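You operate a simulated robot arm through the tools that you are given. There is no shell and no other tool. Be economical: measure what you need, move in short steps, check, and stop when the job is done.

Carry out the task below with a simulated robot arm. There is one attempt and no reset: what you move stays moved.

## Task
Raise the ejector plate, wax it with the orange brush and lower it.
Fine: brush back. Set down upright: wax brush. A coat counts when it lies all over at full strength: go over it till it gets no stronger.

The check looks at the end state, three seconds after you hand in, the way a careful person would. Anything else that was tipped, shoved, dropped, spilled or broken makes it a failure.

## Robot
A 7-joint arm with a two-finger parallel gripper, fixed in place. Base frame: the origin is at the foot of the arm, x ahead of it, y to its left, z up; the work surface is at about z = 0.8. Lengths are in m, angles in rad, forces in N, time in s.
With the tool pointing down near the work surface it reaches from about 0.3 to 0.7 m from the base axis. Its first joint turns from -1.152 to 1.152 rad. Payload 1.57 kg.
The tool frame sits at the grasp point between the pads (the TCP): z along the fingers, y along the line on which they close. The tips reach 0.03 m beyond it. Largest opening 0.11 m; finger width 0.024, thickness 0.012; the body of the gripper, 0.048 by 0.112 m, starts 0.078 m behind the TCP.
Orientation is that of the tool frame in the base frame, as a unit quaternion [w, x, y, z]. With the fingers straight down and closing along the base's y, the tool's x points along the base's -x, its y along +y and its z along -z.

## Interface
- The arm moves only by the tool send_rows. Its argument "rows" is a list of rows, each a list of 7 numbers: the finger opening in m, from 0 to 0.11, then the shift along the base's x, y, z in units of 20 mm (1.0 is 20 mm), then the turn, a rotation vector about the base's x, y, z in units of 5 degrees (1.0 is 5 degrees). In form: [[jaw, x, y, z, wx, wy, wz], ...]. A call has 1 to 20 rows; each row shifts and turns the commanded pose from where the row before left it. A call with a number of a shift or a turn outside -1 to 1 is refused whole. Each row takes 0.2 s and may step no farther than 0.05 m and 0.15 rad from the row before; otherwise, or with a gripper value out of range, the whole call is refused. A pose out of reach is approached as far as the arm can. The call stops where the force on the tool passes 40 N (or 10 N more than at its start, if that is more) or the arm is blocked; 0.2 s more then pass. Each finger travels about 0.108 m/s and halts on what it meets, pressing with about 27 N; the grip force reading is that of the motor and also rises with nothing between the fingers. The clock runs only during rows and for 0.2 s after the last one: add rows that do not move to give the fingers time. The reply holds the time, the measured pose of the TCP, the force on the tool along the base axes, the opening and the grip force, in the units named above and with some noise, with the torque about the TCP (base axes, N m) and any sound that the robot's microphone picked up.
- Cameras (640 x 400 px; columns grow to the right, rows downward): "scene" is fixed at [0.1596, -0.3856, 1.404]; the picture's right is [0.83, -0.55, 0.00], its down [-0.31, -0.47, -0.82] and it looks along [0.46, 0.69, -0.57] (base axes); focal length 300 px, centre (320, 200). "wrist" rides on the gripper at [0.07, 0.016, -0.141] in the tool frame; the picture's right is [-0.23, 0.97, 0.00], its down [-0.86, -0.20, -0.48] and it looks along [-0.47, -0.11, 0.88] (tool axes); focal length 222 px, centre (320, 200). There is no depth. A picture from a camera that has moved, and an enlarged one, comes with that camera's place and axes in the base frame and with its lens.
- get_image(camera): a new picture of that camera. The clock stands still meanwhile.
- zoom(camera, box): a new picture of the part [left, top, right, bottom] of that camera's present view, enlarged. The clock stands still meanwhile.
- sign_off(): hands the job in; it is judged then, once.

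Work in short steps. Places have to be worked out from the pictures, the camera data and where the tool is seen: move nearer, look again, correct. Check each grasp and each placing, and mend what went wrong. You have 120 turns and 76 pictures in all, those below and enlarged ones among them. Open the gripper and draw the arm clear of the work before you hand the job in, unless the task says otherwise; then end with one line.

The tools are called after "Call:" as name(argument=value, ...) on one line, values as JSON. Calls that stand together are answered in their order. send_rows: Moves the arm, as the interface text tells. Its arguments: {"type":"object","properties":{"rows":{"type":"array","items":{"type":"array","items":{"type":"number"}}}},"required":["rows"]} The other tools are called the same way: get_image (camera) takes a picture; zoom (camera, box) takes an enlarged picture of a part of a camera's view; sign_off () hands the job in.

At the start:

```text
clock: 0.0
tcp_pos: [0.4558, 0.021, 1.2193]
tcp_rot: [0.0, -0.001, 1.0, 0.0]
ft_force: [0.6, 0.6, 0.0]
wrist_torque: [0.03, 0.03, 0.01]
opening: 0.1099
finger_force: 0.0
```

scene: 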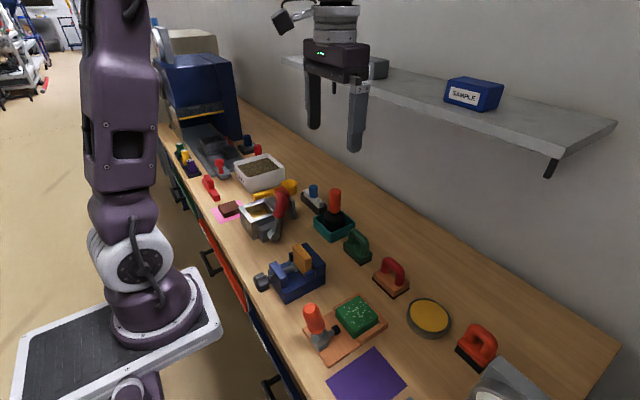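
wrist: 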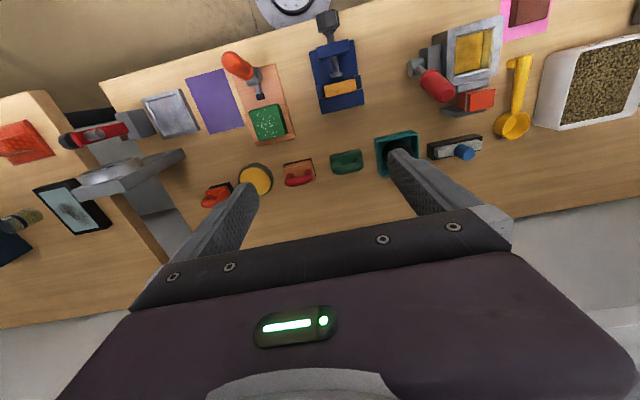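

I'll start by looking closer at the bench in both cameras to identify the ejector plate device and the brushes.

Call:
zoom(camera="scene", box=[200, 150, 360, 250])

Call:
zoom(camera="scene", box=[240, 230, 540, 400])

Call:
zoom(camera="wrist", box=[380, 0, 640, 180])

Call:
zoom(camera="wrist", box=[0, 40, 320, 240])

```text
4.00 times, centred on (280, 200) of scene
camera zoom: at [0.1596, -0.3856, 1.404], right [0.83, -0.55, 0.0], down [-0.31, -0.47, -0.82], along [0.46, 0.69, -0.57], focal length 1202 px, centre (480, 200)
```

zoom: 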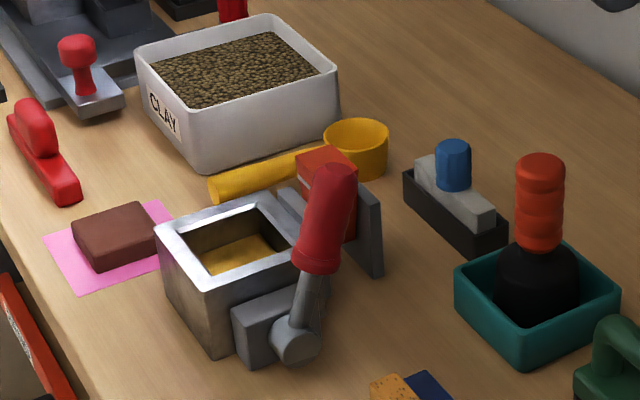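

```text
2.13 times, centred on (390, 315) of scene
camera zoom: at [0.1596, -0.3856, 1.404], right [0.83, -0.55, 0.0], down [-0.31, -0.47, -0.82], along [0.46, 0.69, -0.57], focal length 641 px, centre (171, -45)
```

zoom: 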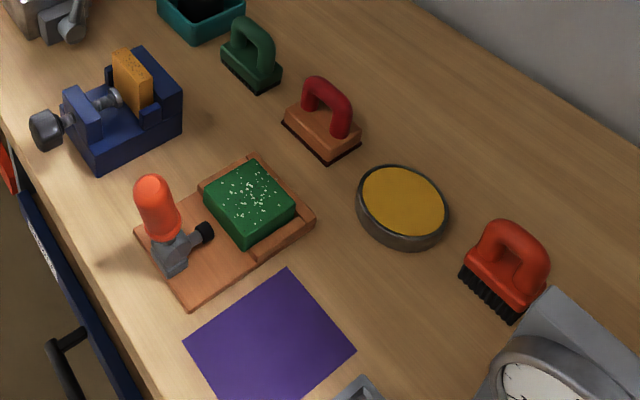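

```text
2.22 times, centred on (510, 90) of wrist
camera zoom: at [0.3852, 0.037, 1.3608], right [0.23, 0.97, 0.0], down [0.86, -0.2, 0.48], along [0.47, -0.11, -0.88], focal length 494 px, centre (-102, 444)
```

zoom: 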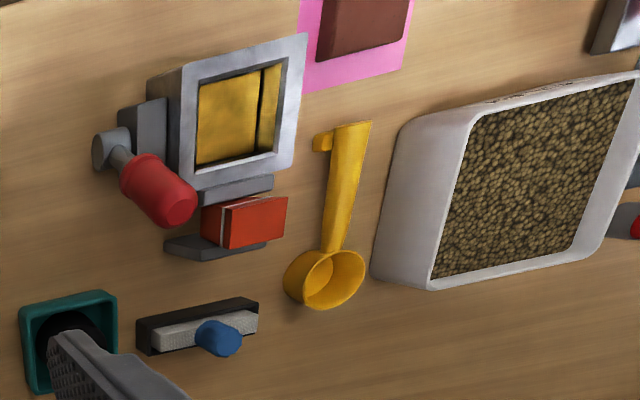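

```text
2.00 times, centred on (160, 140) of wrist
camera zoom: at [0.3852, 0.037, 1.3608], right [0.23, 0.97, 0.0], down [0.86, -0.2, 0.48], along [0.47, -0.11, -0.88], focal length 444 px, centre (640, 320)
```

zoom: 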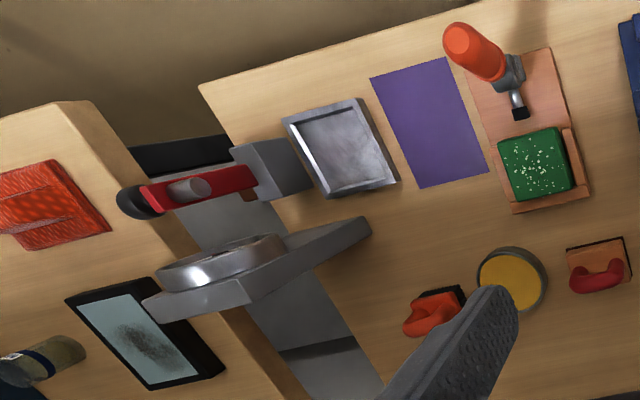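

The round yellow tin and the orange arch brush lie near (0.58..0.60, -0.19..-0.28). The mould box with lever lies near (0.40, 0.30). I'll move nearer to the brush and tin for a closer look.

Call:
send_rows(rows=[[0.11, 0, -1, -0.8, 0, 0, 0], [0.11, 0, -1, -0.8, 0, 0, 0], [0.11, 0, -1, -0.8, 0, 0, 0], [0.11, 0, -1, -0.8, 0, 0, 0], [0.11, 0, -1, -0.8, 0, 0, 0], [0.11, 0, -1, -0.8, 0, 0, 0], [0.11, 0, -1, -0.8, 0, 0, 0], [0.11, 0, -1, -0.8, 0, 0, 0], [0.11, 0, -1, -0.8, 0, 0, 0]])

Call:
get_image(camera="wrist")

```text
clock: 2.0
tcp_pos: [0.4544, -0.1604, 1.0764]
tcp_rot: [0.0, -0.001, 1.0, -0.001]
ft_force: [-0.4, -0.3, -0.9]
wrist_torque: [-0.01, -0.02, 0.01]
opening: 0.1098
finger_force: 0.0
```

```text
69 pictures are left
camera wrist: at [0.3839, -0.1432, 1.2181], right [0.23, 0.97, 0.0], down [0.86, -0.2, 0.48], along [0.47, -0.11, -0.88], focal length 222 px, centre (320, 200)
```

wrist: 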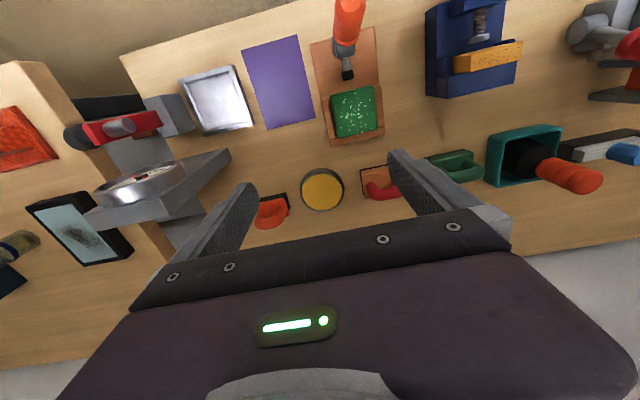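

Zooming on the row of brushes and the tin for detail.

Call:
zoom(camera="wrist", box=[240, 60, 420, 240])

Call:
zoom(camera="scene", box=[330, 220, 510, 380])

Call:
zoom(camera="wrist", box=[420, 0, 640, 200])

```text
2.22 times, centred on (330, 150) of wrist
camera zoom: at [0.3839, -0.1432, 1.2181], right [0.23, 0.97, 0.0], down [0.86, -0.2, 0.48], along [0.47, -0.11, -0.88], focal length 494 px, centre (298, 311)
```

zoom: 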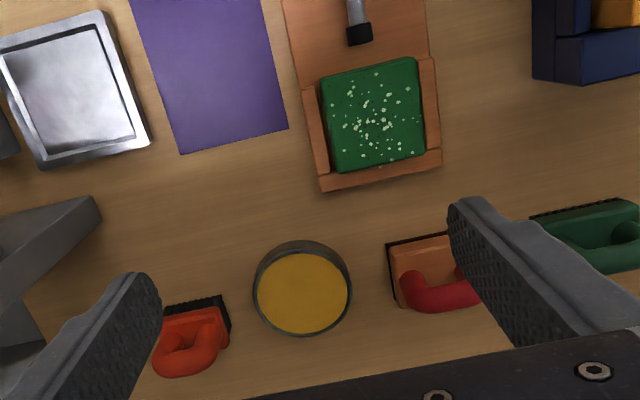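

```text
2.50 times, centred on (420, 300) of scene
camera zoom: at [0.1596, -0.3855, 1.404], right [0.83, -0.55, 0.0], down [-0.31, -0.47, -0.82], along [0.46, 0.69, -0.57], focal length 751 px, centre (70, -50)
```

zoom: 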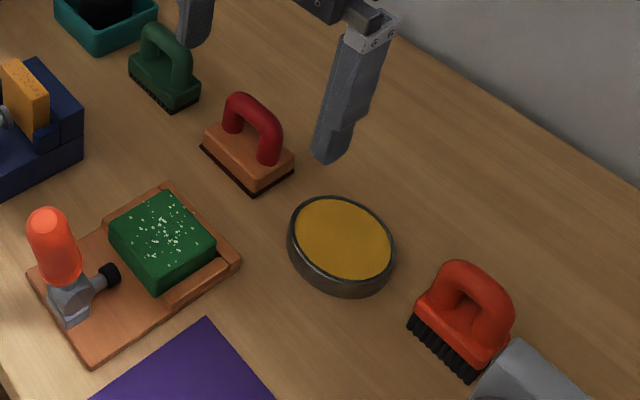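

```text
2.00 times, centred on (530, 100) of wrist
camera zoom: at [0.3839, -0.1432, 1.2181], right [0.23, 0.97, 0.0], down [0.86, -0.2, 0.48], along [0.47, -0.11, -0.88], focal length 444 px, centre (-100, 400)
```

zoom: 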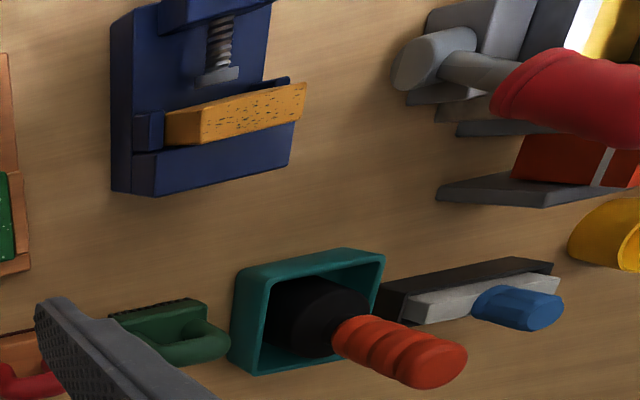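

The arch-handled orange brush with black bristles next to the wax tin looks like the wax brush. Next I'll look at the mould box with the red lever from nearer by.

Call:
send_rows(rows=[[0.11, -0.2, 1, 0.1, 0, 0, 0], [0.11, -0.2, 1, 0.1, 0, 0, 0], [0.11, -0.2, 1, 0.1, 0, 0, 0], [0.11, -0.2, 1, 0.1, 0, 0, 0], [0.11, -0.2, 1, 0.1, 0, 0, 0], [0.11, -0.2, 1, 0.1, 0, 0, 0], [0.11, -0.2, 1, 0.1, 0, 0, 0], [0.11, -0.2, 1, 0.1, 0, 0, 0], [0.11, -0.2, 1, 0.1, 0, 0, 0], [0.11, -0.2, 1, 0.1, 0, 0, 0], [0.11, -0.2, 1, 0.1, 0, 0, 0], [0.11, -0.2, 1, 0.1, 0, 0, 0], [0.11, -0.2, 1, 0.1, 0, 0, 0], [0.11, -0.2, 1, 0.1, 0, 0, 0], [0.11, -0.2, 1, 0.1, 0, 0, 0], [0.11, -0.2, 1, 0.1, 0, 0, 0], [0.11, -0.2, 1, 0.1, 0, 0, 0], [0.11, -0.2, 1, 0.1, 0, 0, 0], [0.11, -0.2, 1, 0.1, 0, 0, 0]])

Call:
get_image(camera="wrist")

Call:
zoom(camera="scene", box=[220, 170, 320, 250])

```text
clock: 6.0
tcp_pos: [0.3794, 0.2226, 1.1131]
tcp_rot: [0.0, 0.0, 1.0, 0.001]
ft_force: [0.4, -0.7, -0.5]
wrist_torque: [0.02, 0.01, 0.01]
opening: 0.11
finger_force: 0.1
```

```text
65 pictures are left
camera wrist: at [0.3091, 0.2381, 1.255], right [0.23, 0.97, 0.0], down [0.86, -0.2, 0.48], along [0.47, -0.11, -0.88], focal length 222 px, centre (320, 200)
```

wrist: 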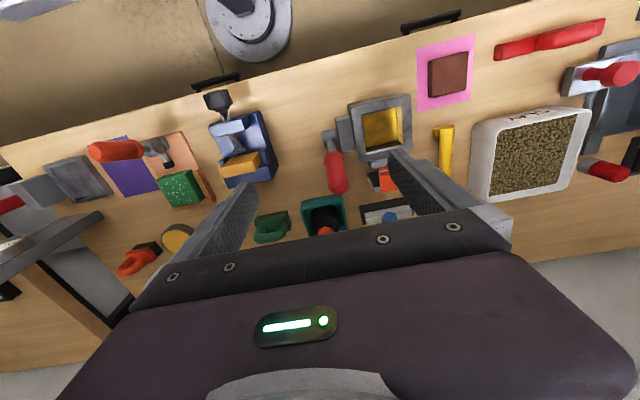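

```text
5.00 times, centred on (270, 210) of scene
camera zoom: at [0.1595, -0.3856, 1.404], right [0.83, -0.55, 0.0], down [-0.31, -0.47, -0.82], along [0.46, 0.69, -0.57], focal length 1503 px, centre (570, 150)
```

zoom: 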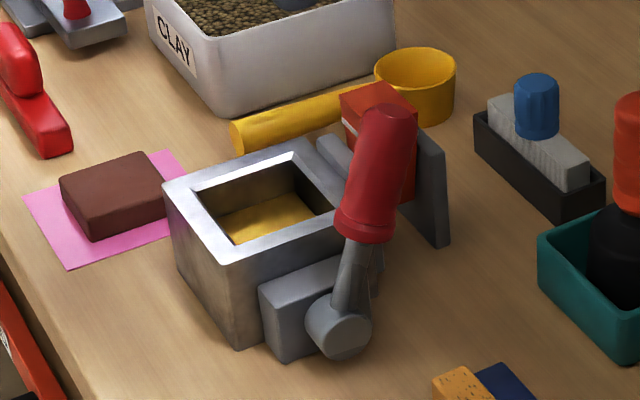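

Call:
zoom(camera="wrist", box=[300, 70, 440, 240])

```text
2.35 times, centred on (370, 155) of wrist
camera zoom: at [0.3091, 0.2381, 1.255], right [0.23, 0.97, 0.0], down [0.86, -0.2, 0.48], along [0.47, -0.11, -0.88], focal length 523 px, centre (202, 306)
```

zoom: 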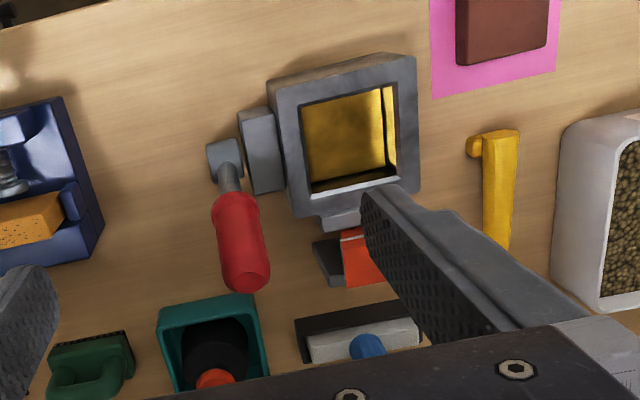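

The brass plate sits deep in the box. The lever pivots at about (0.41, 0.23, 0.84) and its tip is near (0.455, 0.232, 0.96). There is also a red block on a bracket behind the box, so I'll move nearer to see what it is.

Call:
send_rows(rows=[[0.11, 0.4, 0.9, -0.4, 0, 0, 0], [0.11, 0.4, 0.9, -0.4, 0, 0, 0], [0.11, 0.4, 0.9, -0.4, 0, 0, 0], [0.11, 0.4, 0.9, -0.4, 0, 0, 0], [0.11, 0.4, 0.9, -0.4, 0, 0, 0], [0.11, 0.4, 0.9, -0.4, 0, 0, 0]])

Call:
get_image(camera="wrist")

```text
clock: 7.4
tcp_pos: [0.4282, 0.3274, 1.0665]
tcp_rot: [-0.001, 0.0, 1.0, 0.0]
ft_force: [1.2, 0.1, 0.4]
wrist_torque: [-0.02, 0.02, 0.0]
opening: 0.1101
finger_force: 0.0
```

```text
62 pictures are left
camera wrist: at [0.3574, 0.3443, 1.2068], right [0.23, 0.97, 0.0], down [0.86, -0.2, 0.48], along [0.47, -0.11, -0.88], focal length 222 px, centre (320, 200)
```

wrist: 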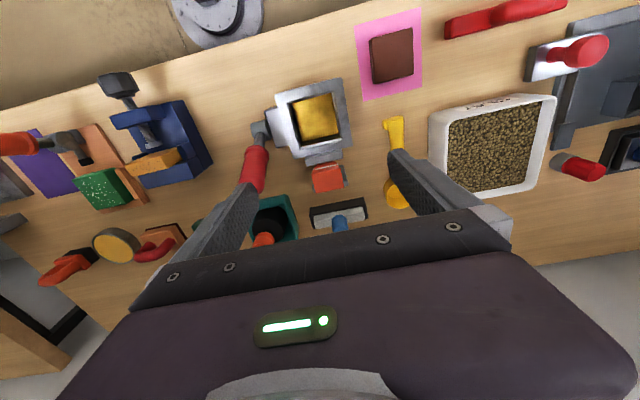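

Call:
zoom(camera="wrist", box=[230, 60, 410, 250])

```text
2.11 times, centred on (320, 155) of wrist
camera zoom: at [0.3574, 0.3443, 1.2068], right [0.23, 0.97, 0.0], down [0.86, -0.2, 0.48], along [0.47, -0.11, -0.88], focal length 468 px, centre (320, 295)
```

zoom: 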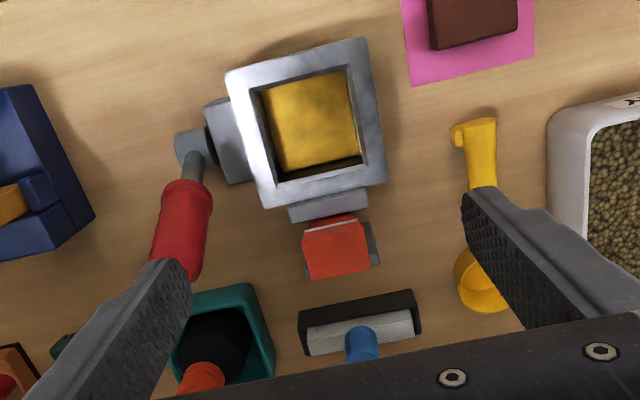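

The red piece behind the box looks like a catch or tab on a bracket. I'll turn the tool by 90° so the camera views it from the +y side.

Call:
send_rows(rows=[[0.11, 0.25, 0.05, 0, 0, 0, -1], [0.11, 0.25, 0.05, 0, 0, 0, -1], [0.11, 0.25, 0.05, 0, 0, 0, -1], [0.11, 0.25, 0.05, 0, 0, 0, -1], [0.11, 0.25, 0.05, 0, 0, 0, -1], [0.11, 0.25, 0.05, 0, 0, 0, -1], [0.11, 0.25, 0.05, 0, 0, 0, -1], [0.11, 0.25, 0.05, 0, 0, 0, -1], [0.11, 0.25, 0.05, 0, 0, 0, -1], [0.11, 0.25, 0.05, 0, 0, 0, -1], [0.11, 0.25, 0.05, 0, 0, 0, -1], [0.11, 0.25, 0.05, 0, 0, 0, -1], [0.11, 0.25, 0.05, 0, 0, 0, -1], [0.11, 0.25, 0.05, 0, 0, 0, -1], [0.11, 0.25, 0.05, 0, 0, 0, -1], [0.11, 0.25, 0.05, 0, 0, 0, -1], [0.11, 0.25, 0.05, 0, 0, 0, -1], [0.11, 0.25, 0.05, 0, 0, 0, -1]])

Call:
get_image(camera="wrist")

```text
clock: 11.2
tcp_pos: [0.5171, 0.3463, 1.0656]
tcp_rot: [0.0, 0.708, 0.706, -0.001]
ft_force: [-0.1, 0.8, -0.3]
wrist_torque: [0.01, -0.02, 0.01]
opening: 0.1101
finger_force: 0.2
```

```text
60 pictures are left
camera wrist: at [0.5334, 0.4164, 1.2074], right [0.97, -0.23, 0.0], down [-0.2, -0.85, 0.48], along [-0.11, -0.47, -0.88], focal length 222 px, centre (320, 200)
```

wrist: 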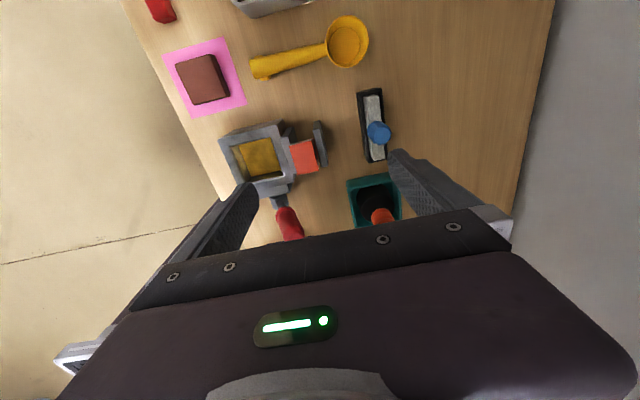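

Call:
zoom(camera="wrist", box=[210, 90, 420, 240])

```text
2.67 times, centred on (315, 165) of wrist
camera zoom: at [0.5334, 0.4164, 1.2074], right [0.97, -0.23, 0.0], down [-0.2, -0.85, 0.48], along [-0.11, -0.47, -0.88], focal length 592 px, centre (333, 293)
```

zoom: 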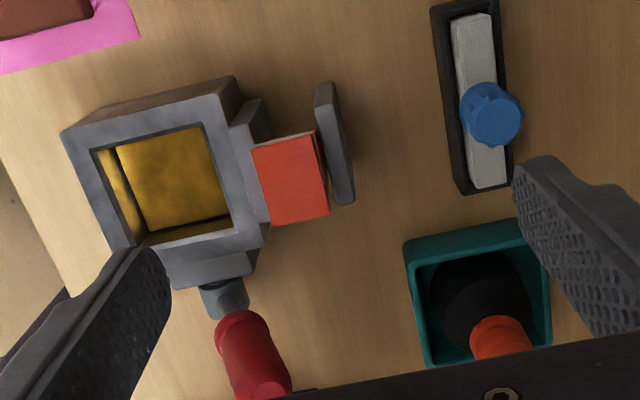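

The bracket is a red stem with a grey push plate, so it's a pull/push bolt on the box, currently sticking out. I'll test the lever gently first, straddling it with the fingers in x in this orientation. First I go above it.

Call:
send_rows(rows=[[0.11, -0.6, -0.95, 0, 0, 0, 0], [0.11, -0.6, -0.95, 0, 0, 0, 0], [0.11, -0.6, -0.95, 0, 0, 0, 0], [0.11, -0.6, -0.95, 0, 0, 0, 0], [0.08, -0.6, -0.95, -0.3, 0, 0, 0], [0.08, -0.4, -0.95, -0.5, 0, 0, 0], [0.08, 0, 0, 0, 0, 0, 0]])

Call:
get_image(camera="wrist")

Call:
zoom(camera="scene", box=[200, 130, 360, 250])

```text
clock: 12.8
tcp_pos: [0.4497, 0.2313, 1.0489]
tcp_rot: [0.0, 0.707, 0.707, 0.001]
ft_force: [0.5, 0.3, -0.3]
wrist_torque: [-0.02, -0.04, -0.03]
opening: 0.08
finger_force: 0.0
```

```text
58 pictures are left
camera wrist: at [0.4644, 0.3018, 1.19], right [0.97, -0.23, 0.0], down [-0.2, -0.86, 0.48], along [-0.11, -0.47, -0.88], focal length 222 px, centre (320, 200)
```

wrist: 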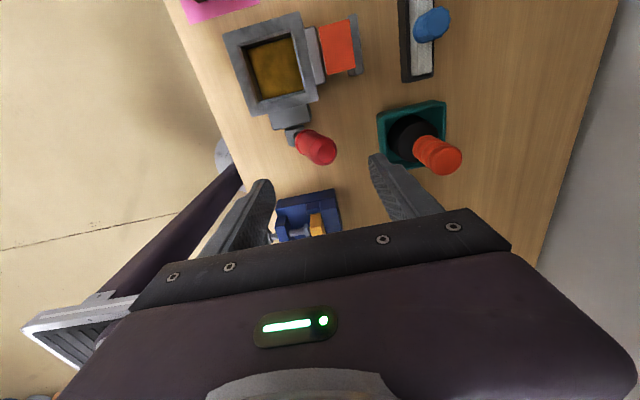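

```text
3.33 times, centred on (280, 190) of scene
camera zoom: at [0.1595, -0.3856, 1.404], right [0.83, -0.55, 0.0], down [-0.31, -0.47, -0.82], along [0.46, 0.69, -0.57], focal length 1002 px, centre (453, 233)
```

zoom: 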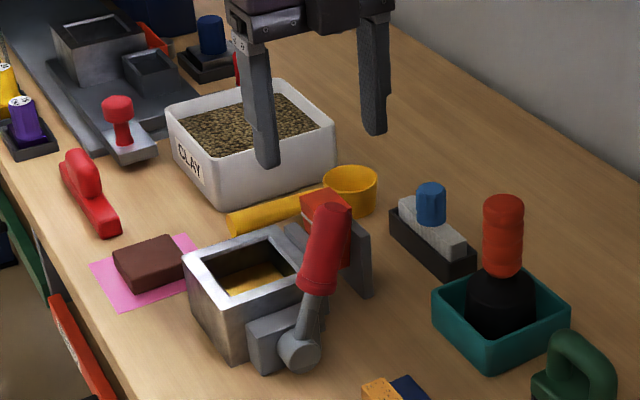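

The handle tip works out at (0.449, 0.237, 0.955), which matches. I'll lower so the fingers straddle it in x.

Call:
send_rows(rows=[[0.08, -0.1, 0.25, -1, 0, 0, 0], [0.08, 0, 0, -1, 0, 0, 0], [0.08, 0, 0, -1, 0, 0, 0], [0.08, 0, 0, -1, 0, 0, 0], [0.08, 0, 0, -1, 0, 0, 0], [0.055, 0, 0, 0, 0, 0, 0], [0.055, 0, 0, 0, 0, 0, 0]])

Call:
zoom(camera="scene", box=[200, 130, 360, 250])

```text
clock: 14.4
tcp_pos: [0.4482, 0.2369, 0.9467]
tcp_rot: [0.0, 0.708, 0.707, -0.001]
ft_force: [-0.2, -0.5, -0.4]
wrist_torque: [-0.01, 0.04, 0.02]
opening: 0.0551
finger_force: 0.0
```

```text
3.33 times, centred on (280, 190) of scene
camera zoom: at [0.1596, -0.3856, 1.404], right [0.83, -0.55, 0.0], down [-0.31, -0.47, -0.82], along [0.46, 0.69, -0.57], focal length 1002 px, centre (453, 233)
```

zoom: 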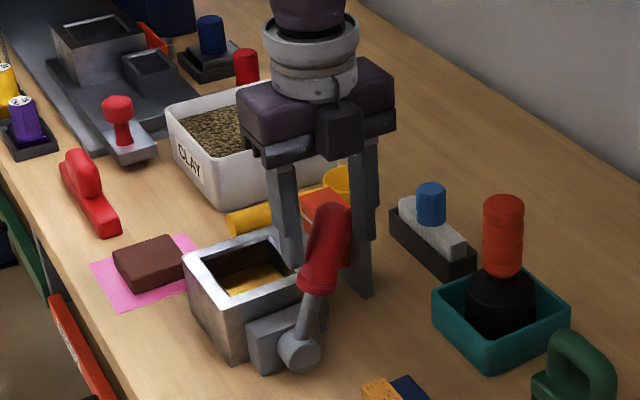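

The fingers straddle the handle. I'll push gently towards -x in small steps while watching force.

Call:
send_rows(rows=[[0.055, -0.4, 0, 0, 0, 0, 0], [0.055, -0.3, 0, 0, 0, 0, 0], [0.055, -0.3, 0, 0, 0, 0, 0], [0.055, -0.3, 0, 0, 0, 0, 0]])

```text
clock: 15.4
tcp_pos: [0.4253, 0.2371, 0.9487]
tcp_rot: [0.001, 0.707, 0.707, 0.002]
ft_force: [33.1, 0.3, -11.4]
wrist_torque: [-0.04, 0.42, 0.17]
opening: 0.0834
finger_force: 16.2
```

It resists at 33 N and the finger was pushed open, so this way is blocked or stopped. I'll back off and try the +x direction.

Call:
send_rows(rows=[[0.055, 0.5, 0, 0, 0, 0, 0], [0.055, 0.5, 0, 0, 0, 0, 0], [0.055, 0.3, 0, 0, 0, 0, 0], [0.055, 0, 0, 0, 0, 0, 0]])

Call:
send_rows(rows=[[0.055, 0.3, 0, 0, 0, 0, 0], [0.055, 0.3, 0, 0, 0, 0, 0], [0.055, 0.3, 0, -0.1, 0, 0, 0]])

Call:
zoom(camera="scene", box=[200, 130, 360, 250])

```text
clock: 16.4
tcp_pos: [0.4474, 0.2372, 0.9497]
tcp_rot: [0.0, 0.707, 0.707, -0.001]
ft_force: [-0.2, 0.5, 0.4]
wrist_torque: [0.01, 0.02, -0.02]
opening: 0.055
finger_force: 0.1
```

```text
clock: 17.2
tcp_pos: [0.4655, 0.238, 0.9464]
tcp_rot: [0.0, 0.707, 0.707, -0.001]
ft_force: [-3.2, 0.4, 1.4]
wrist_torque: [-0.05, 0.18, -0.03]
opening: 0.0576
finger_force: 1.4
```

```text
3.33 times, centred on (280, 190) of scene
camera zoom: at [0.1595, -0.3855, 1.404], right [0.83, -0.55, 0.0], down [-0.31, -0.47, -0.82], along [0.46, 0.69, -0.57], focal length 1002 px, centre (453, 233)
```

zoom: 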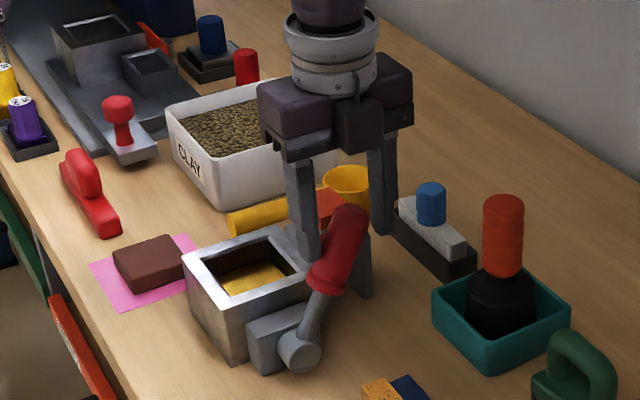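

The lever moves towards +x with only about 3 N. I'll continue along the arc in small steps.

Call:
send_rows(rows=[[0.055, 0.4, 0, -0.2, 0, 0, 0], [0.055, 0.4, 0, -0.25, 0, 0, 0], [0.055, 0.4, 0, -0.3, 0, 0, 0], [0.055, 0.4, 0, -0.3, 0, 0, 0]])

Call:
zoom(camera="scene", box=[200, 130, 360, 250])

```text
clock: 18.2
tcp_pos: [0.4971, 0.2372, 0.9268]
tcp_rot: [0.001, 0.707, 0.707, -0.001]
ft_force: [-2.5, -1.4, 2.4]
wrist_torque: [-0.02, 0.15, -0.04]
opening: 0.0572
finger_force: 0.9
```

```text
3.33 times, centred on (280, 190) of scene
camera zoom: at [0.1595, -0.3856, 1.404], right [0.83, -0.55, 0.0], down [-0.31, -0.47, -0.82], along [0.46, 0.69, -0.57], focal length 1002 px, centre (453, 233)
```

zoom: 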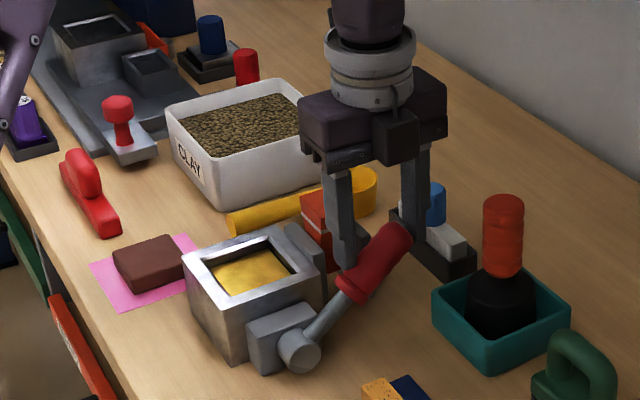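

The plate is rising as the lever swings towards +x. The open +x finger would get near the teal pot, so I'll lift off, close the jaw and watch whether the lever stays put.

Call:
send_rows(rows=[[0.055, -0.4, 0, 0.3, 0, 0, 0], [0.07, -0.2, 0, 1, 0, 0, 0], [0.07, 0, 0, 1, 0, 0, 0], [0.07, 0, 0, 1, 0, 0, 0], [0.0, 0, 0, 0, 0, 0, 0], [0.0, 0, 0, 0, 0, 0, 0], [0.0, 0, 0, 0, 0, 0, 0], [0.0, 0, 0, 0, 0, 0, 0]])

Call:
zoom(camera="scene", box=[200, 130, 360, 250])

```text
clock: 20.0
tcp_pos: [0.485, 0.2385, 0.9914]
tcp_rot: [0.0, 0.708, 0.707, -0.001]
ft_force: [0.3, 0.2, 0.2]
wrist_torque: [-0.01, 0.0, -0.01]
opening: 0.0001
finger_force: 21.6
```

```text
3.33 times, centred on (280, 190) of scene
camera zoom: at [0.1596, -0.3856, 1.404], right [0.83, -0.55, 0.0], down [-0.31, -0.47, -0.82], along [0.46, 0.69, -0.57], focal length 1002 px, centre (453, 233)
```

zoom: 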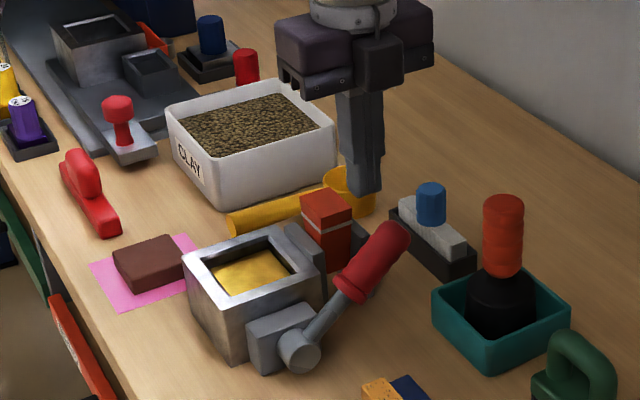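

The lever holds where it is left. With the fingers closed I'll now press it further down from above, in small steps.

Call:
send_rows(rows=[[0.0, 0.3, -0.2, -0.8, 0, 0, 0], [0.0, 0.2, 0, -0.8, 0, 0, 0], [0.0, 0, 0, -0.5, 0, 0, 0], [0.0, 0, 0, -0.5, 0, 0, 0]])

Call:
zoom(camera="scene", box=[200, 130, 360, 250])

```text
clock: 21.0
tcp_pos: [0.4939, 0.233, 0.9396]
tcp_rot: [-0.003, 0.707, 0.707, -0.002]
ft_force: [-2.4, -0.5, 0.4]
wrist_torque: [0.0, 0.13, -0.04]
opening: 0.0
finger_force: 20.9
```

```text
3.33 times, centred on (280, 190) of scene
camera zoom: at [0.1595, -0.3856, 1.404], right [0.83, -0.55, 0.0], down [-0.31, -0.47, -0.82], along [0.46, 0.69, -0.57], focal length 1002 px, centre (453, 233)
```

zoom: 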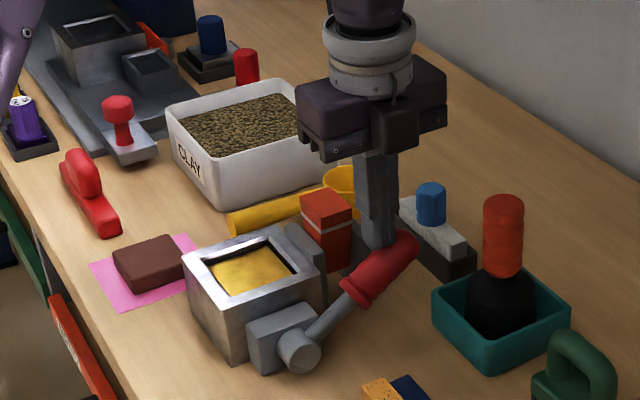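

Plate keeps rising with low force, so I continue pressing down.

Call:
send_rows(rows=[[0.0, 0.1, 0, -0.4, 0, 0, 0], [0.0, 0.1, 0, -0.4, 0, 0, 0], [0.0, 0, 0, -0.4, 0, 0, 0], [0.0, 0, 0, -0.4, 0, 0, 0]])

Call:
zoom(camera="scene", box=[200, 130, 360, 250])

```text
clock: 22.0
tcp_pos: [0.4998, 0.2326, 0.9078]
tcp_rot: [0.001, 0.707, 0.707, 0.001]
ft_force: [1.3, 0.5, 3.5]
wrist_torque: [-0.01, -0.05, 0.03]
opening: 0.0
finger_force: 21.6
```

```text
3.33 times, centred on (280, 190) of scene
camera zoom: at [0.1595, -0.3856, 1.404], right [0.83, -0.55, 0.0], down [-0.31, -0.47, -0.82], along [0.46, 0.69, -0.57], focal length 1002 px, centre (453, 233)
```

zoom: 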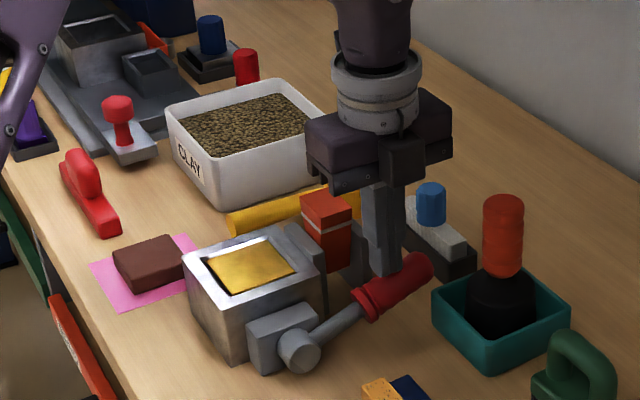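

Nearly up to the rim. I'll continue pressing down in small steps until a stop shows.

Call:
send_rows(rows=[[0.0, 0, 0, -0.3, 0, 0, 0], [0.0, 0, 0, -0.3, 0, 0, 0], [0.0, 0, 0, -0.3, 0, 0, 0], [0.0, 0, 0, -0.3, 0, 0, 0]])

Call:
zoom(camera="scene", box=[200, 130, 360, 250])

```text
clock: 22.8
tcp_pos: [0.5004, 0.2332, 0.8954]
tcp_rot: [0.0, 0.706, 0.708, 0.002]
ft_force: [-9.3, -3.3, 19.6]
wrist_torque: [-0.11, 0.09, -0.02]
opening: 0.0
finger_force: 21.4
stopped in row 4: the force on the tool passed its limit at 54 N (the readings are from after the stop); the commanded pose is now the measured one
```

```text
3.33 times, centred on (280, 190) of scene
camera zoom: at [0.159, -0.3858, 1.404], right [0.83, -0.55, 0.0], down [-0.31, -0.47, -0.82], along [0.46, 0.69, -0.57], focal length 1002 px, centre (453, 233)
```

zoom: 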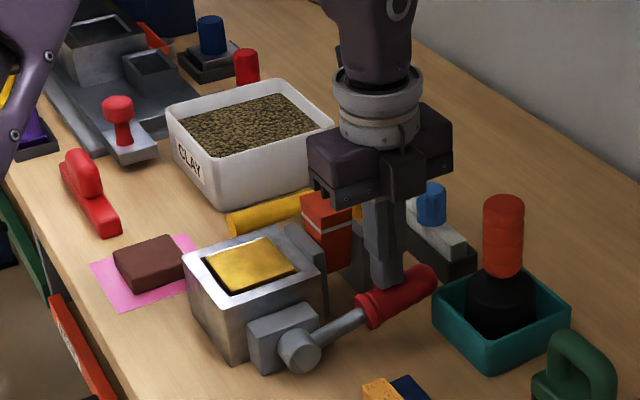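

Lever's at its end stop and the plate is up near the rim. I'll lift off and check that it stays.

Call:
send_rows(rows=[[0.0, 0, 0, 0.8, 0, 0, 0], [0.0, 0, 0, 1, 0, 0, 0], [0.0, 0, 0, 1, 0, 0, 0], [0.0, 0, 0, 1, 0, 0, 0], [0.0, 0, 0, 1, 0, 0, 0], [0.0, 0, 0, 1, 0, 0, 0], [0.0, 0, 0, 1, 0, 0, 0], [0.11, 0, 0, 0, 0, 0, 0], [0.11, 0, 0, 0, 0, 0, 0], [0.11, 0, 0, 0, 0, 0, 0], [0.11, 0, 0, 0, 0, 0, 0], [0.11, 0, 0, 0, 0, 0, 0]])

Call:
zoom(camera="scene", box=[220, 170, 340, 250])

```text
clock: 25.4
tcp_pos: [0.5026, 0.234, 1.0296]
tcp_rot: [0.0, 0.707, 0.707, 0.002]
ft_force: [0.4, 0.4, 0.5]
wrist_torque: [0.03, -0.01, -0.02]
opening: 0.11
finger_force: 0.0
```

```text
5.00 times, centred on (280, 210) of scene
camera zoom: at [0.1596, -0.3856, 1.404], right [0.83, -0.55, 0.0], down [-0.31, -0.47, -0.82], along [0.46, 0.69, -0.57], focal length 1503 px, centre (520, 150)
```

zoom: 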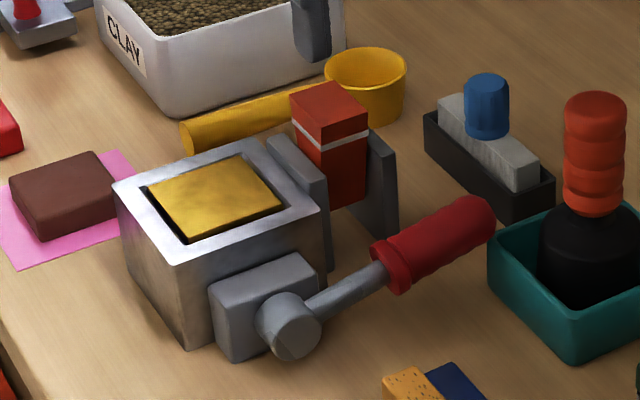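

The lever and plate stay up. Before choosing the brush, I'll check the orange-handled item in the teal pot.

Call:
zoom(camera="scene", box=[300, 175, 420, 300])

Call:
get_image(camera="wrist")

```text
3.20 times, centred on (360, 238) of scene
camera zoom: at [0.1596, -0.3856, 1.404], right [0.83, -0.55, 0.0], down [-0.31, -0.47, -0.82], along [0.46, 0.69, -0.57], focal length 962 px, centre (192, 80)
```

zoom: 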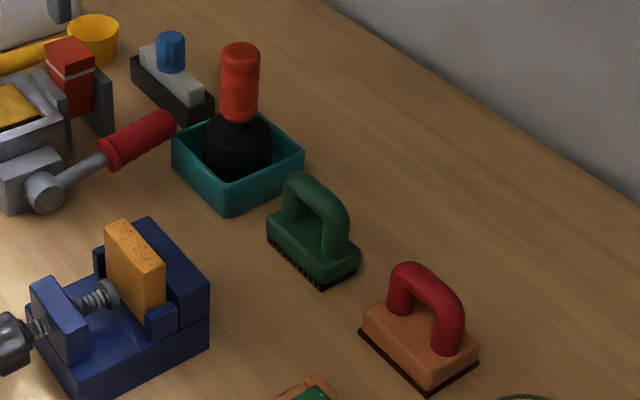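

```text
47 pictures are left
camera wrist: at [0.5175, 0.3029, 1.1719], right [0.97, -0.23, 0.0], down [-0.2, -0.86, 0.48], along [-0.11, -0.46, -0.88], focal length 222 px, centre (320, 200)
```

wrist: 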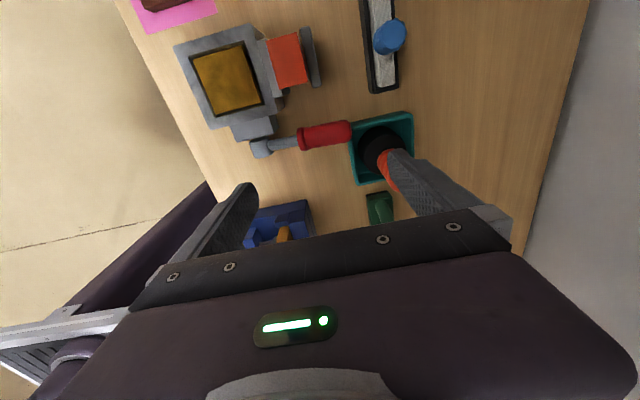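

The pot tool isn't a bristle brush. The arch-handled orange one beside the wax tin is the wax brush. I'll travel over towards it.

Call:
send_rows(rows=[[0.11, 0, -1, 0.1, 0, 0, 0], [0.11, 0, -1, 0.1, 0, 0, 0], [0.11, 0, -1, 0.1, 0, 0, 0], [0.11, 0, -1, 0.1, 0, 0, 0], [0.11, 0, -1, 0.1, 0, 0, 0], [0.11, 0, -1, 0, 0, 0, 0], [0.11, 0, -1, 0, 0, 0, 0], [0.11, 0, -1, 0, 0, 0, 0], [0.11, 0.2, -1, 0, 0, 0, 0], [0.11, 0.2, -1, 0, 0, 0, 0], [0.11, 0.2, -1, 0, 0, 0, 0], [0.11, 0.2, -1, 0, 0, 0, 0], [0.11, 0.2, -1, 0, 0, 0, 0], [0.11, 0.2, -1, 0, 0, 0, 0], [0.11, 0.2, -1, 0, 0, 0, 0], [0.11, 0.2, -1, 0, 0, 0, 0], [0.11, 0.2, -1, 0, 0, 0, 0], [0.11, 0.2, -1, 0, 0, 0, 0], [0.11, 0.2, -1, 0, 0, 0, 0]])

Call:
send_rows(rows=[[0.11, 0.3, -1, 0, 0, 0, 0], [0.11, 0.3, -1, 0, 0, 0, 0], [0.11, 0.3, -0.6, 0, 0, 0, 0], [0.11, 0, 0, 0, 0, 0, 0]])

Call:
get_image(camera="wrist")

Call:
zoom(camera="scene", box=[380, 250, 560, 400])

```text
clock: 29.4
tcp_pos: [0.5448, -0.1464, 1.0387]
tcp_rot: [0.001, 0.707, 0.708, 0.001]
ft_force: [1.1, 1.1, 0.0]
wrist_torque: [0.0, 0.01, -0.01]
opening: 0.1098
finger_force: 0.0
```

```text
clock: 30.4
tcp_pos: [0.5635, -0.1973, 1.0391]
tcp_rot: [0.0, 0.707, 0.707, 0.002]
ft_force: [-0.9, 0.6, 0.6]
wrist_torque: [0.0, 0.01, -0.01]
opening: 0.1101
finger_force: 0.2
```

```text
46 pictures are left
camera wrist: at [0.5777, -0.1277, 1.1805], right [0.97, -0.23, 0.0], down [-0.2, -0.86, 0.48], along [-0.11, -0.46, -0.88], focal length 222 px, centre (320, 200)
```

wrist: 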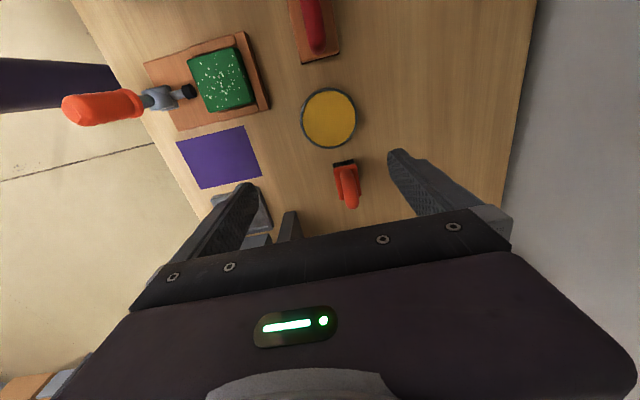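

```text
2.67 times, centred on (470, 325) of scene
camera zoom: at [0.1595, -0.3856, 1.404], right [0.83, -0.55, 0.0], down [-0.31, -0.47, -0.82], along [0.46, 0.69, -0.57], focal length 801 px, centre (-80, -133)
```

zoom: 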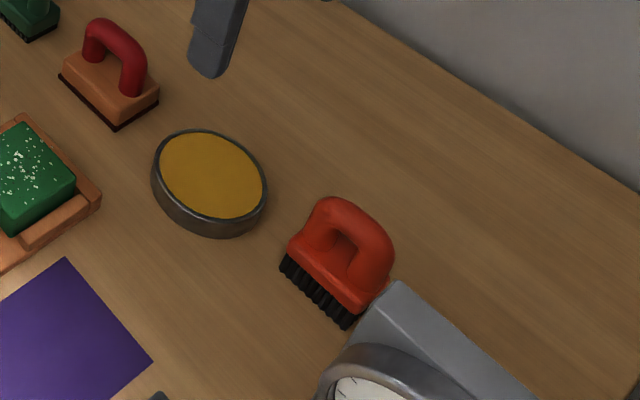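

Brush centre is about (0.595, -0.287), elongated along y, with the handle top near z 0.88. I'll go above it with a narrower jaw and check.

Call:
send_rows(rows=[[0.07, 0.35, -0.9, 0, 0, 0, 0], [0.07, 0.35, -0.9, 0, 0, 0, 0], [0.07, 0.35, -0.9, -0.5, 0, 0, 0], [0.07, 0.35, -0.9, -0.8, 0, 0, 0], [0.07, 0.17, -0.9, -0.8, 0, 0, 0], [0.07, 0, 0, -0.9, 0, 0, 0], [0.07, 0, 0, 0, 0, 0, 0]])

Call:
get_image(camera="wrist")

Call:
zoom(camera="scene", box=[400, 250, 560, 400])

```text
clock: 32.0
tcp_pos: [0.5955, -0.2886, 0.9794]
tcp_rot: [0.0, 0.707, 0.707, 0.002]
ft_force: [0.4, 0.7, 0.1]
wrist_torque: [0.0, 0.02, -0.01]
opening: 0.07
finger_force: 0.0
```

```text
44 pictures are left
camera wrist: at [0.61, -0.218, 1.1208], right [0.97, -0.23, 0.0], down [-0.2, -0.86, 0.48], along [-0.11, -0.46, -0.88], focal length 222 px, centre (320, 200)
```

wrist: 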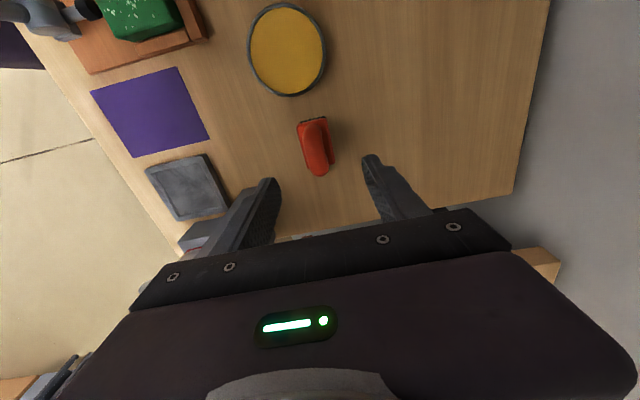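

```text
2.67 times, centred on (480, 325) of scene
camera zoom: at [0.1595, -0.3856, 1.404], right [0.83, -0.55, 0.0], down [-0.31, -0.47, -0.82], along [0.46, 0.69, -0.57], focal length 801 px, centre (-107, -133)
```

zoom: 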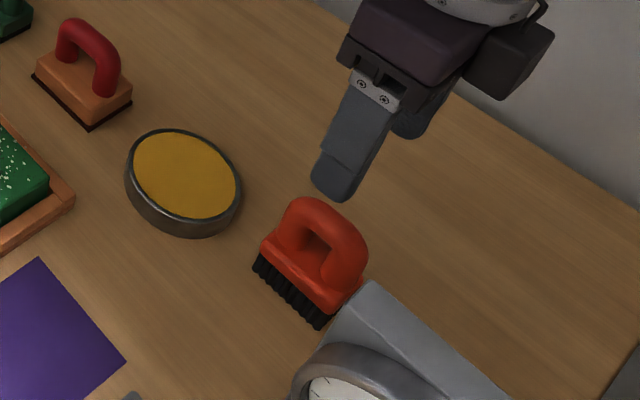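

The handle bar's centre is about (0.592, -0.282). I'll shift slightly and descend to z 0.877.

Call:
send_rows(rows=[[0.07, -0.15, 0.3, -0.9, 0, 0, 0], [0.07, 0, 0, -0.9, 0, 0, 0], [0.07, 0, 0, -0.9, 0, 0, 0], [0.07, 0, 0, -0.9, 0, 0, 0], [0.07, 0, 0, -0.9, 0, 0, 0], [0.07, 0, 0, -0.6, 0, 0, 0], [0.07, 0, 0, 0, 0, 0, 0]])

Call:
zoom(camera="scene", box=[400, 250, 560, 400])

Call:
get_image(camera="wrist")

```text
clock: 33.6
tcp_pos: [0.5915, -0.2827, 0.878]
tcp_rot: [0.0, 0.707, 0.708, 0.001]
ft_force: [0.3, -0.5, 0.3]
wrist_torque: [-0.01, 0.01, 0.01]
opening: 0.0703
finger_force: 0.1
```

```text
2.67 times, centred on (480, 325) of scene
camera zoom: at [0.1596, -0.3856, 1.404], right [0.83, -0.55, 0.0], down [-0.31, -0.47, -0.82], along [0.46, 0.69, -0.57], focal length 801 px, centre (-107, -133)
```

zoom: 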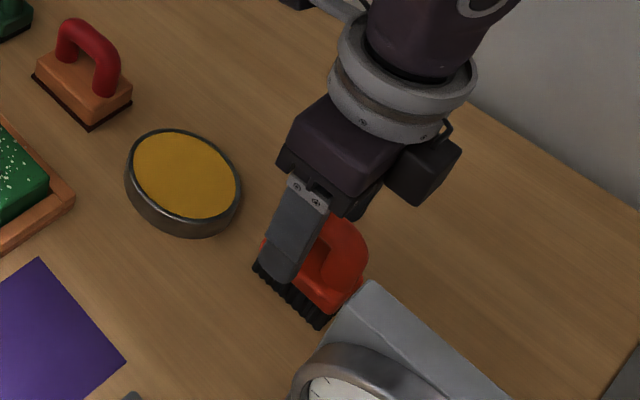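

```text
41 pictures are left
camera wrist: at [0.6072, -0.2121, 1.0194], right [0.97, -0.23, 0.0], down [-0.2, -0.86, 0.48], along [-0.11, -0.46, -0.88], focal length 222 px, centre (320, 200)
```

wrist: 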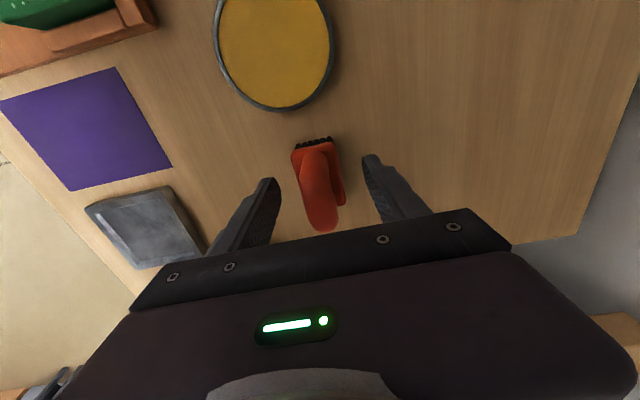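

The handle lies between the fingers and is centred in y, so I close the grip.

Call:
send_rows(rows=[[0.03, 0, 0, 0, 0, 0, 0], [0.0, 0, 0, 0, 0, 0, 0], [0.0, 0, 0, 0, 0, 0, 0], [0.0, 0, 0, 0, 0, 0, 0]])

```text
clock: 34.6
tcp_pos: [0.5919, -0.2832, 0.8786]
tcp_rot: [0.0, 0.707, 0.707, 0.002]
ft_force: [-0.5, 0.1, -0.4]
wrist_torque: [-0.02, 0.05, -0.01]
opening: 0.0216
finger_force: 26.6
```

Gripped at 21.6 mm. I'll lift and check.

Call:
send_rows(rows=[[0.0, 0, 0, 0.5, 0, 0, 0], [0.0, 0, 0, 0.8, 0, 0, 0], [0.0, 0, 0, 0.8, 0, 0, 0], [0.0, 0, 0, 0.8, 0, 0, 0], [0.0, 0, 0, 0.8, 0, 0, 0]])

Call:
get_image(camera="wrist")

Call:
zoom(camera="scene", box=[380, 210, 560, 360])

```text
clock: 35.8
tcp_pos: [0.5908, -0.2822, 0.9528]
tcp_rot: [0.001, 0.707, 0.707, 0.002]
ft_force: [-0.2, 0.7, -0.1]
wrist_torque: [-0.01, -0.03, 0.04]
opening: 0.0218
finger_force: 27.0
```

```text
40 pictures are left
camera wrist: at [0.6065, -0.2121, 1.0946], right [0.97, -0.23, 0.0], down [-0.2, -0.86, 0.48], along [-0.11, -0.46, -0.88], focal length 222 px, centre (320, 200)
```

wrist: 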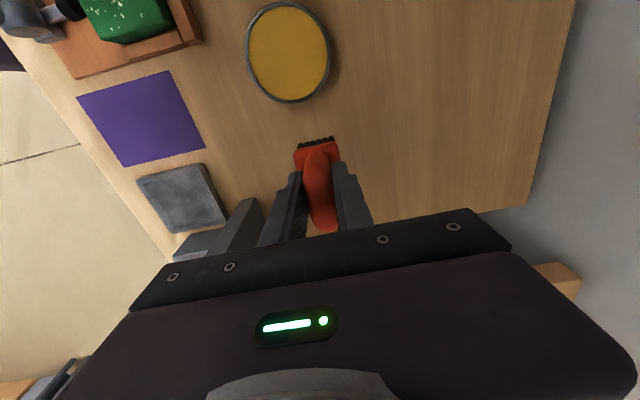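

```text
2.67 times, centred on (470, 285) of scene
camera zoom: at [0.1596, -0.3856, 1.404], right [0.83, -0.55, 0.0], down [-0.31, -0.47, -0.82], along [0.46, 0.69, -0.57], focal length 801 px, centre (-80, -27)
```

zoom: 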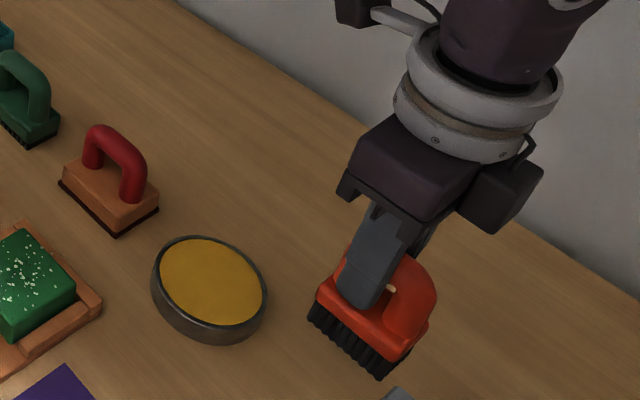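

The brush is held level, its bristle bottom about 79 mm below the TCP. The wax tin's centre is near (0.580, -0.178), so I move above it and check.

Call:
send_rows(rows=[[0.0, -0.1, 0.9, 0, 0, 0, 0], [0.0, -0.1, 0.9, 0, 0, 0, 0], [0.0, -0.1, 0.9, 0, 0, 0, 0], [0.0, -0.1, 0.9, 0, 0, 0, 0], [0.0, -0.1, 0.9, 0, 0, 0, 0], [0.0, -0.05, 0.85, 0, 0, 0, 0], [0.0, 0, 0, -0.9, 0, 0, 0], [0.0, 0, 0, 0, 0, 0, 0]])

Call:
get_image(camera="wrist")

Call:
zoom(camera="scene", box=[360, 210, 520, 360])

```text
clock: 37.6
tcp_pos: [0.5814, -0.1765, 0.9349]
tcp_rot: [0.0, 0.707, 0.707, 0.002]
ft_force: [0.4, -0.9, -0.3]
wrist_torque: [0.02, 0.02, 0.05]
opening: 0.0213
finger_force: 27.1
```

```text
38 pictures are left
camera wrist: at [0.5952, -0.105, 1.0765], right [0.97, -0.23, 0.0], down [-0.2, -0.86, 0.48], along [-0.11, -0.46, -0.88], focal length 222 px, centre (320, 200)
```

wrist: 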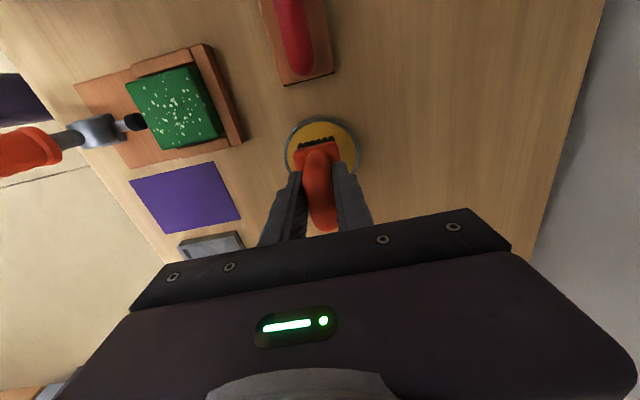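

```text
2.67 times, centred on (440, 285) of scene
camera zoom: at [0.1596, -0.3856, 1.404], right [0.83, -0.55, 0.0], down [-0.31, -0.47, -0.82], along [0.46, 0.69, -0.57], focal length 801 px, centre (0, -27)
```

zoom: 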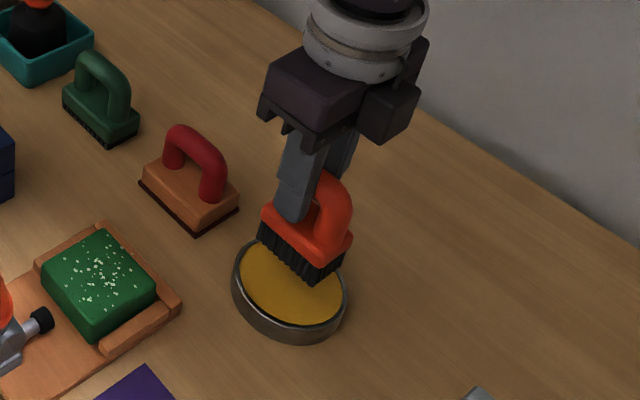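

The brush is centred over the tin, so I'll lower it gently onto the wax.

Call:
send_rows(rows=[[0.0, 0, 0, -0.7, 0, 0, 0], [0.0, 0, 0, -0.7, 0, 0, 0], [0.0, 0, 0, -0.2, 0, 0, 0], [0.0, 0, 0, -0.15, 0, 0, 0], [0.0, 0, 0, 0, 0, 0, 0]])

```text
clock: 38.8
tcp_pos: [0.58, -0.1759, 0.8981]
tcp_rot: [0.001, 0.707, 0.707, 0.001]
ft_force: [-0.1, -0.6, -0.7]
wrist_torque: [0.0, -0.03, 0.01]
opening: 0.0214
finger_force: 27.2
```

No contact yet, so I continue down in 2 mm steps.

Call:
send_rows(rows=[[0.0, 0, 0, -0.1, 0, 0, 0], [0.0, 0, 0, -0.1, 0, 0, 0], [0.0, 0, 0, -0.1, 0, 0, 0], [0.0, 0, 0, 0, 0, 0, 0]])

```text
clock: 39.8
tcp_pos: [0.5814, -0.1751, 0.8929]
tcp_rot: [0.002, 0.707, 0.707, 0.003]
ft_force: [5.5, 2.5, 25.3]
wrist_torque: [0.12, 0.06, -0.09]
opening: 0.0217
finger_force: 26.9
```

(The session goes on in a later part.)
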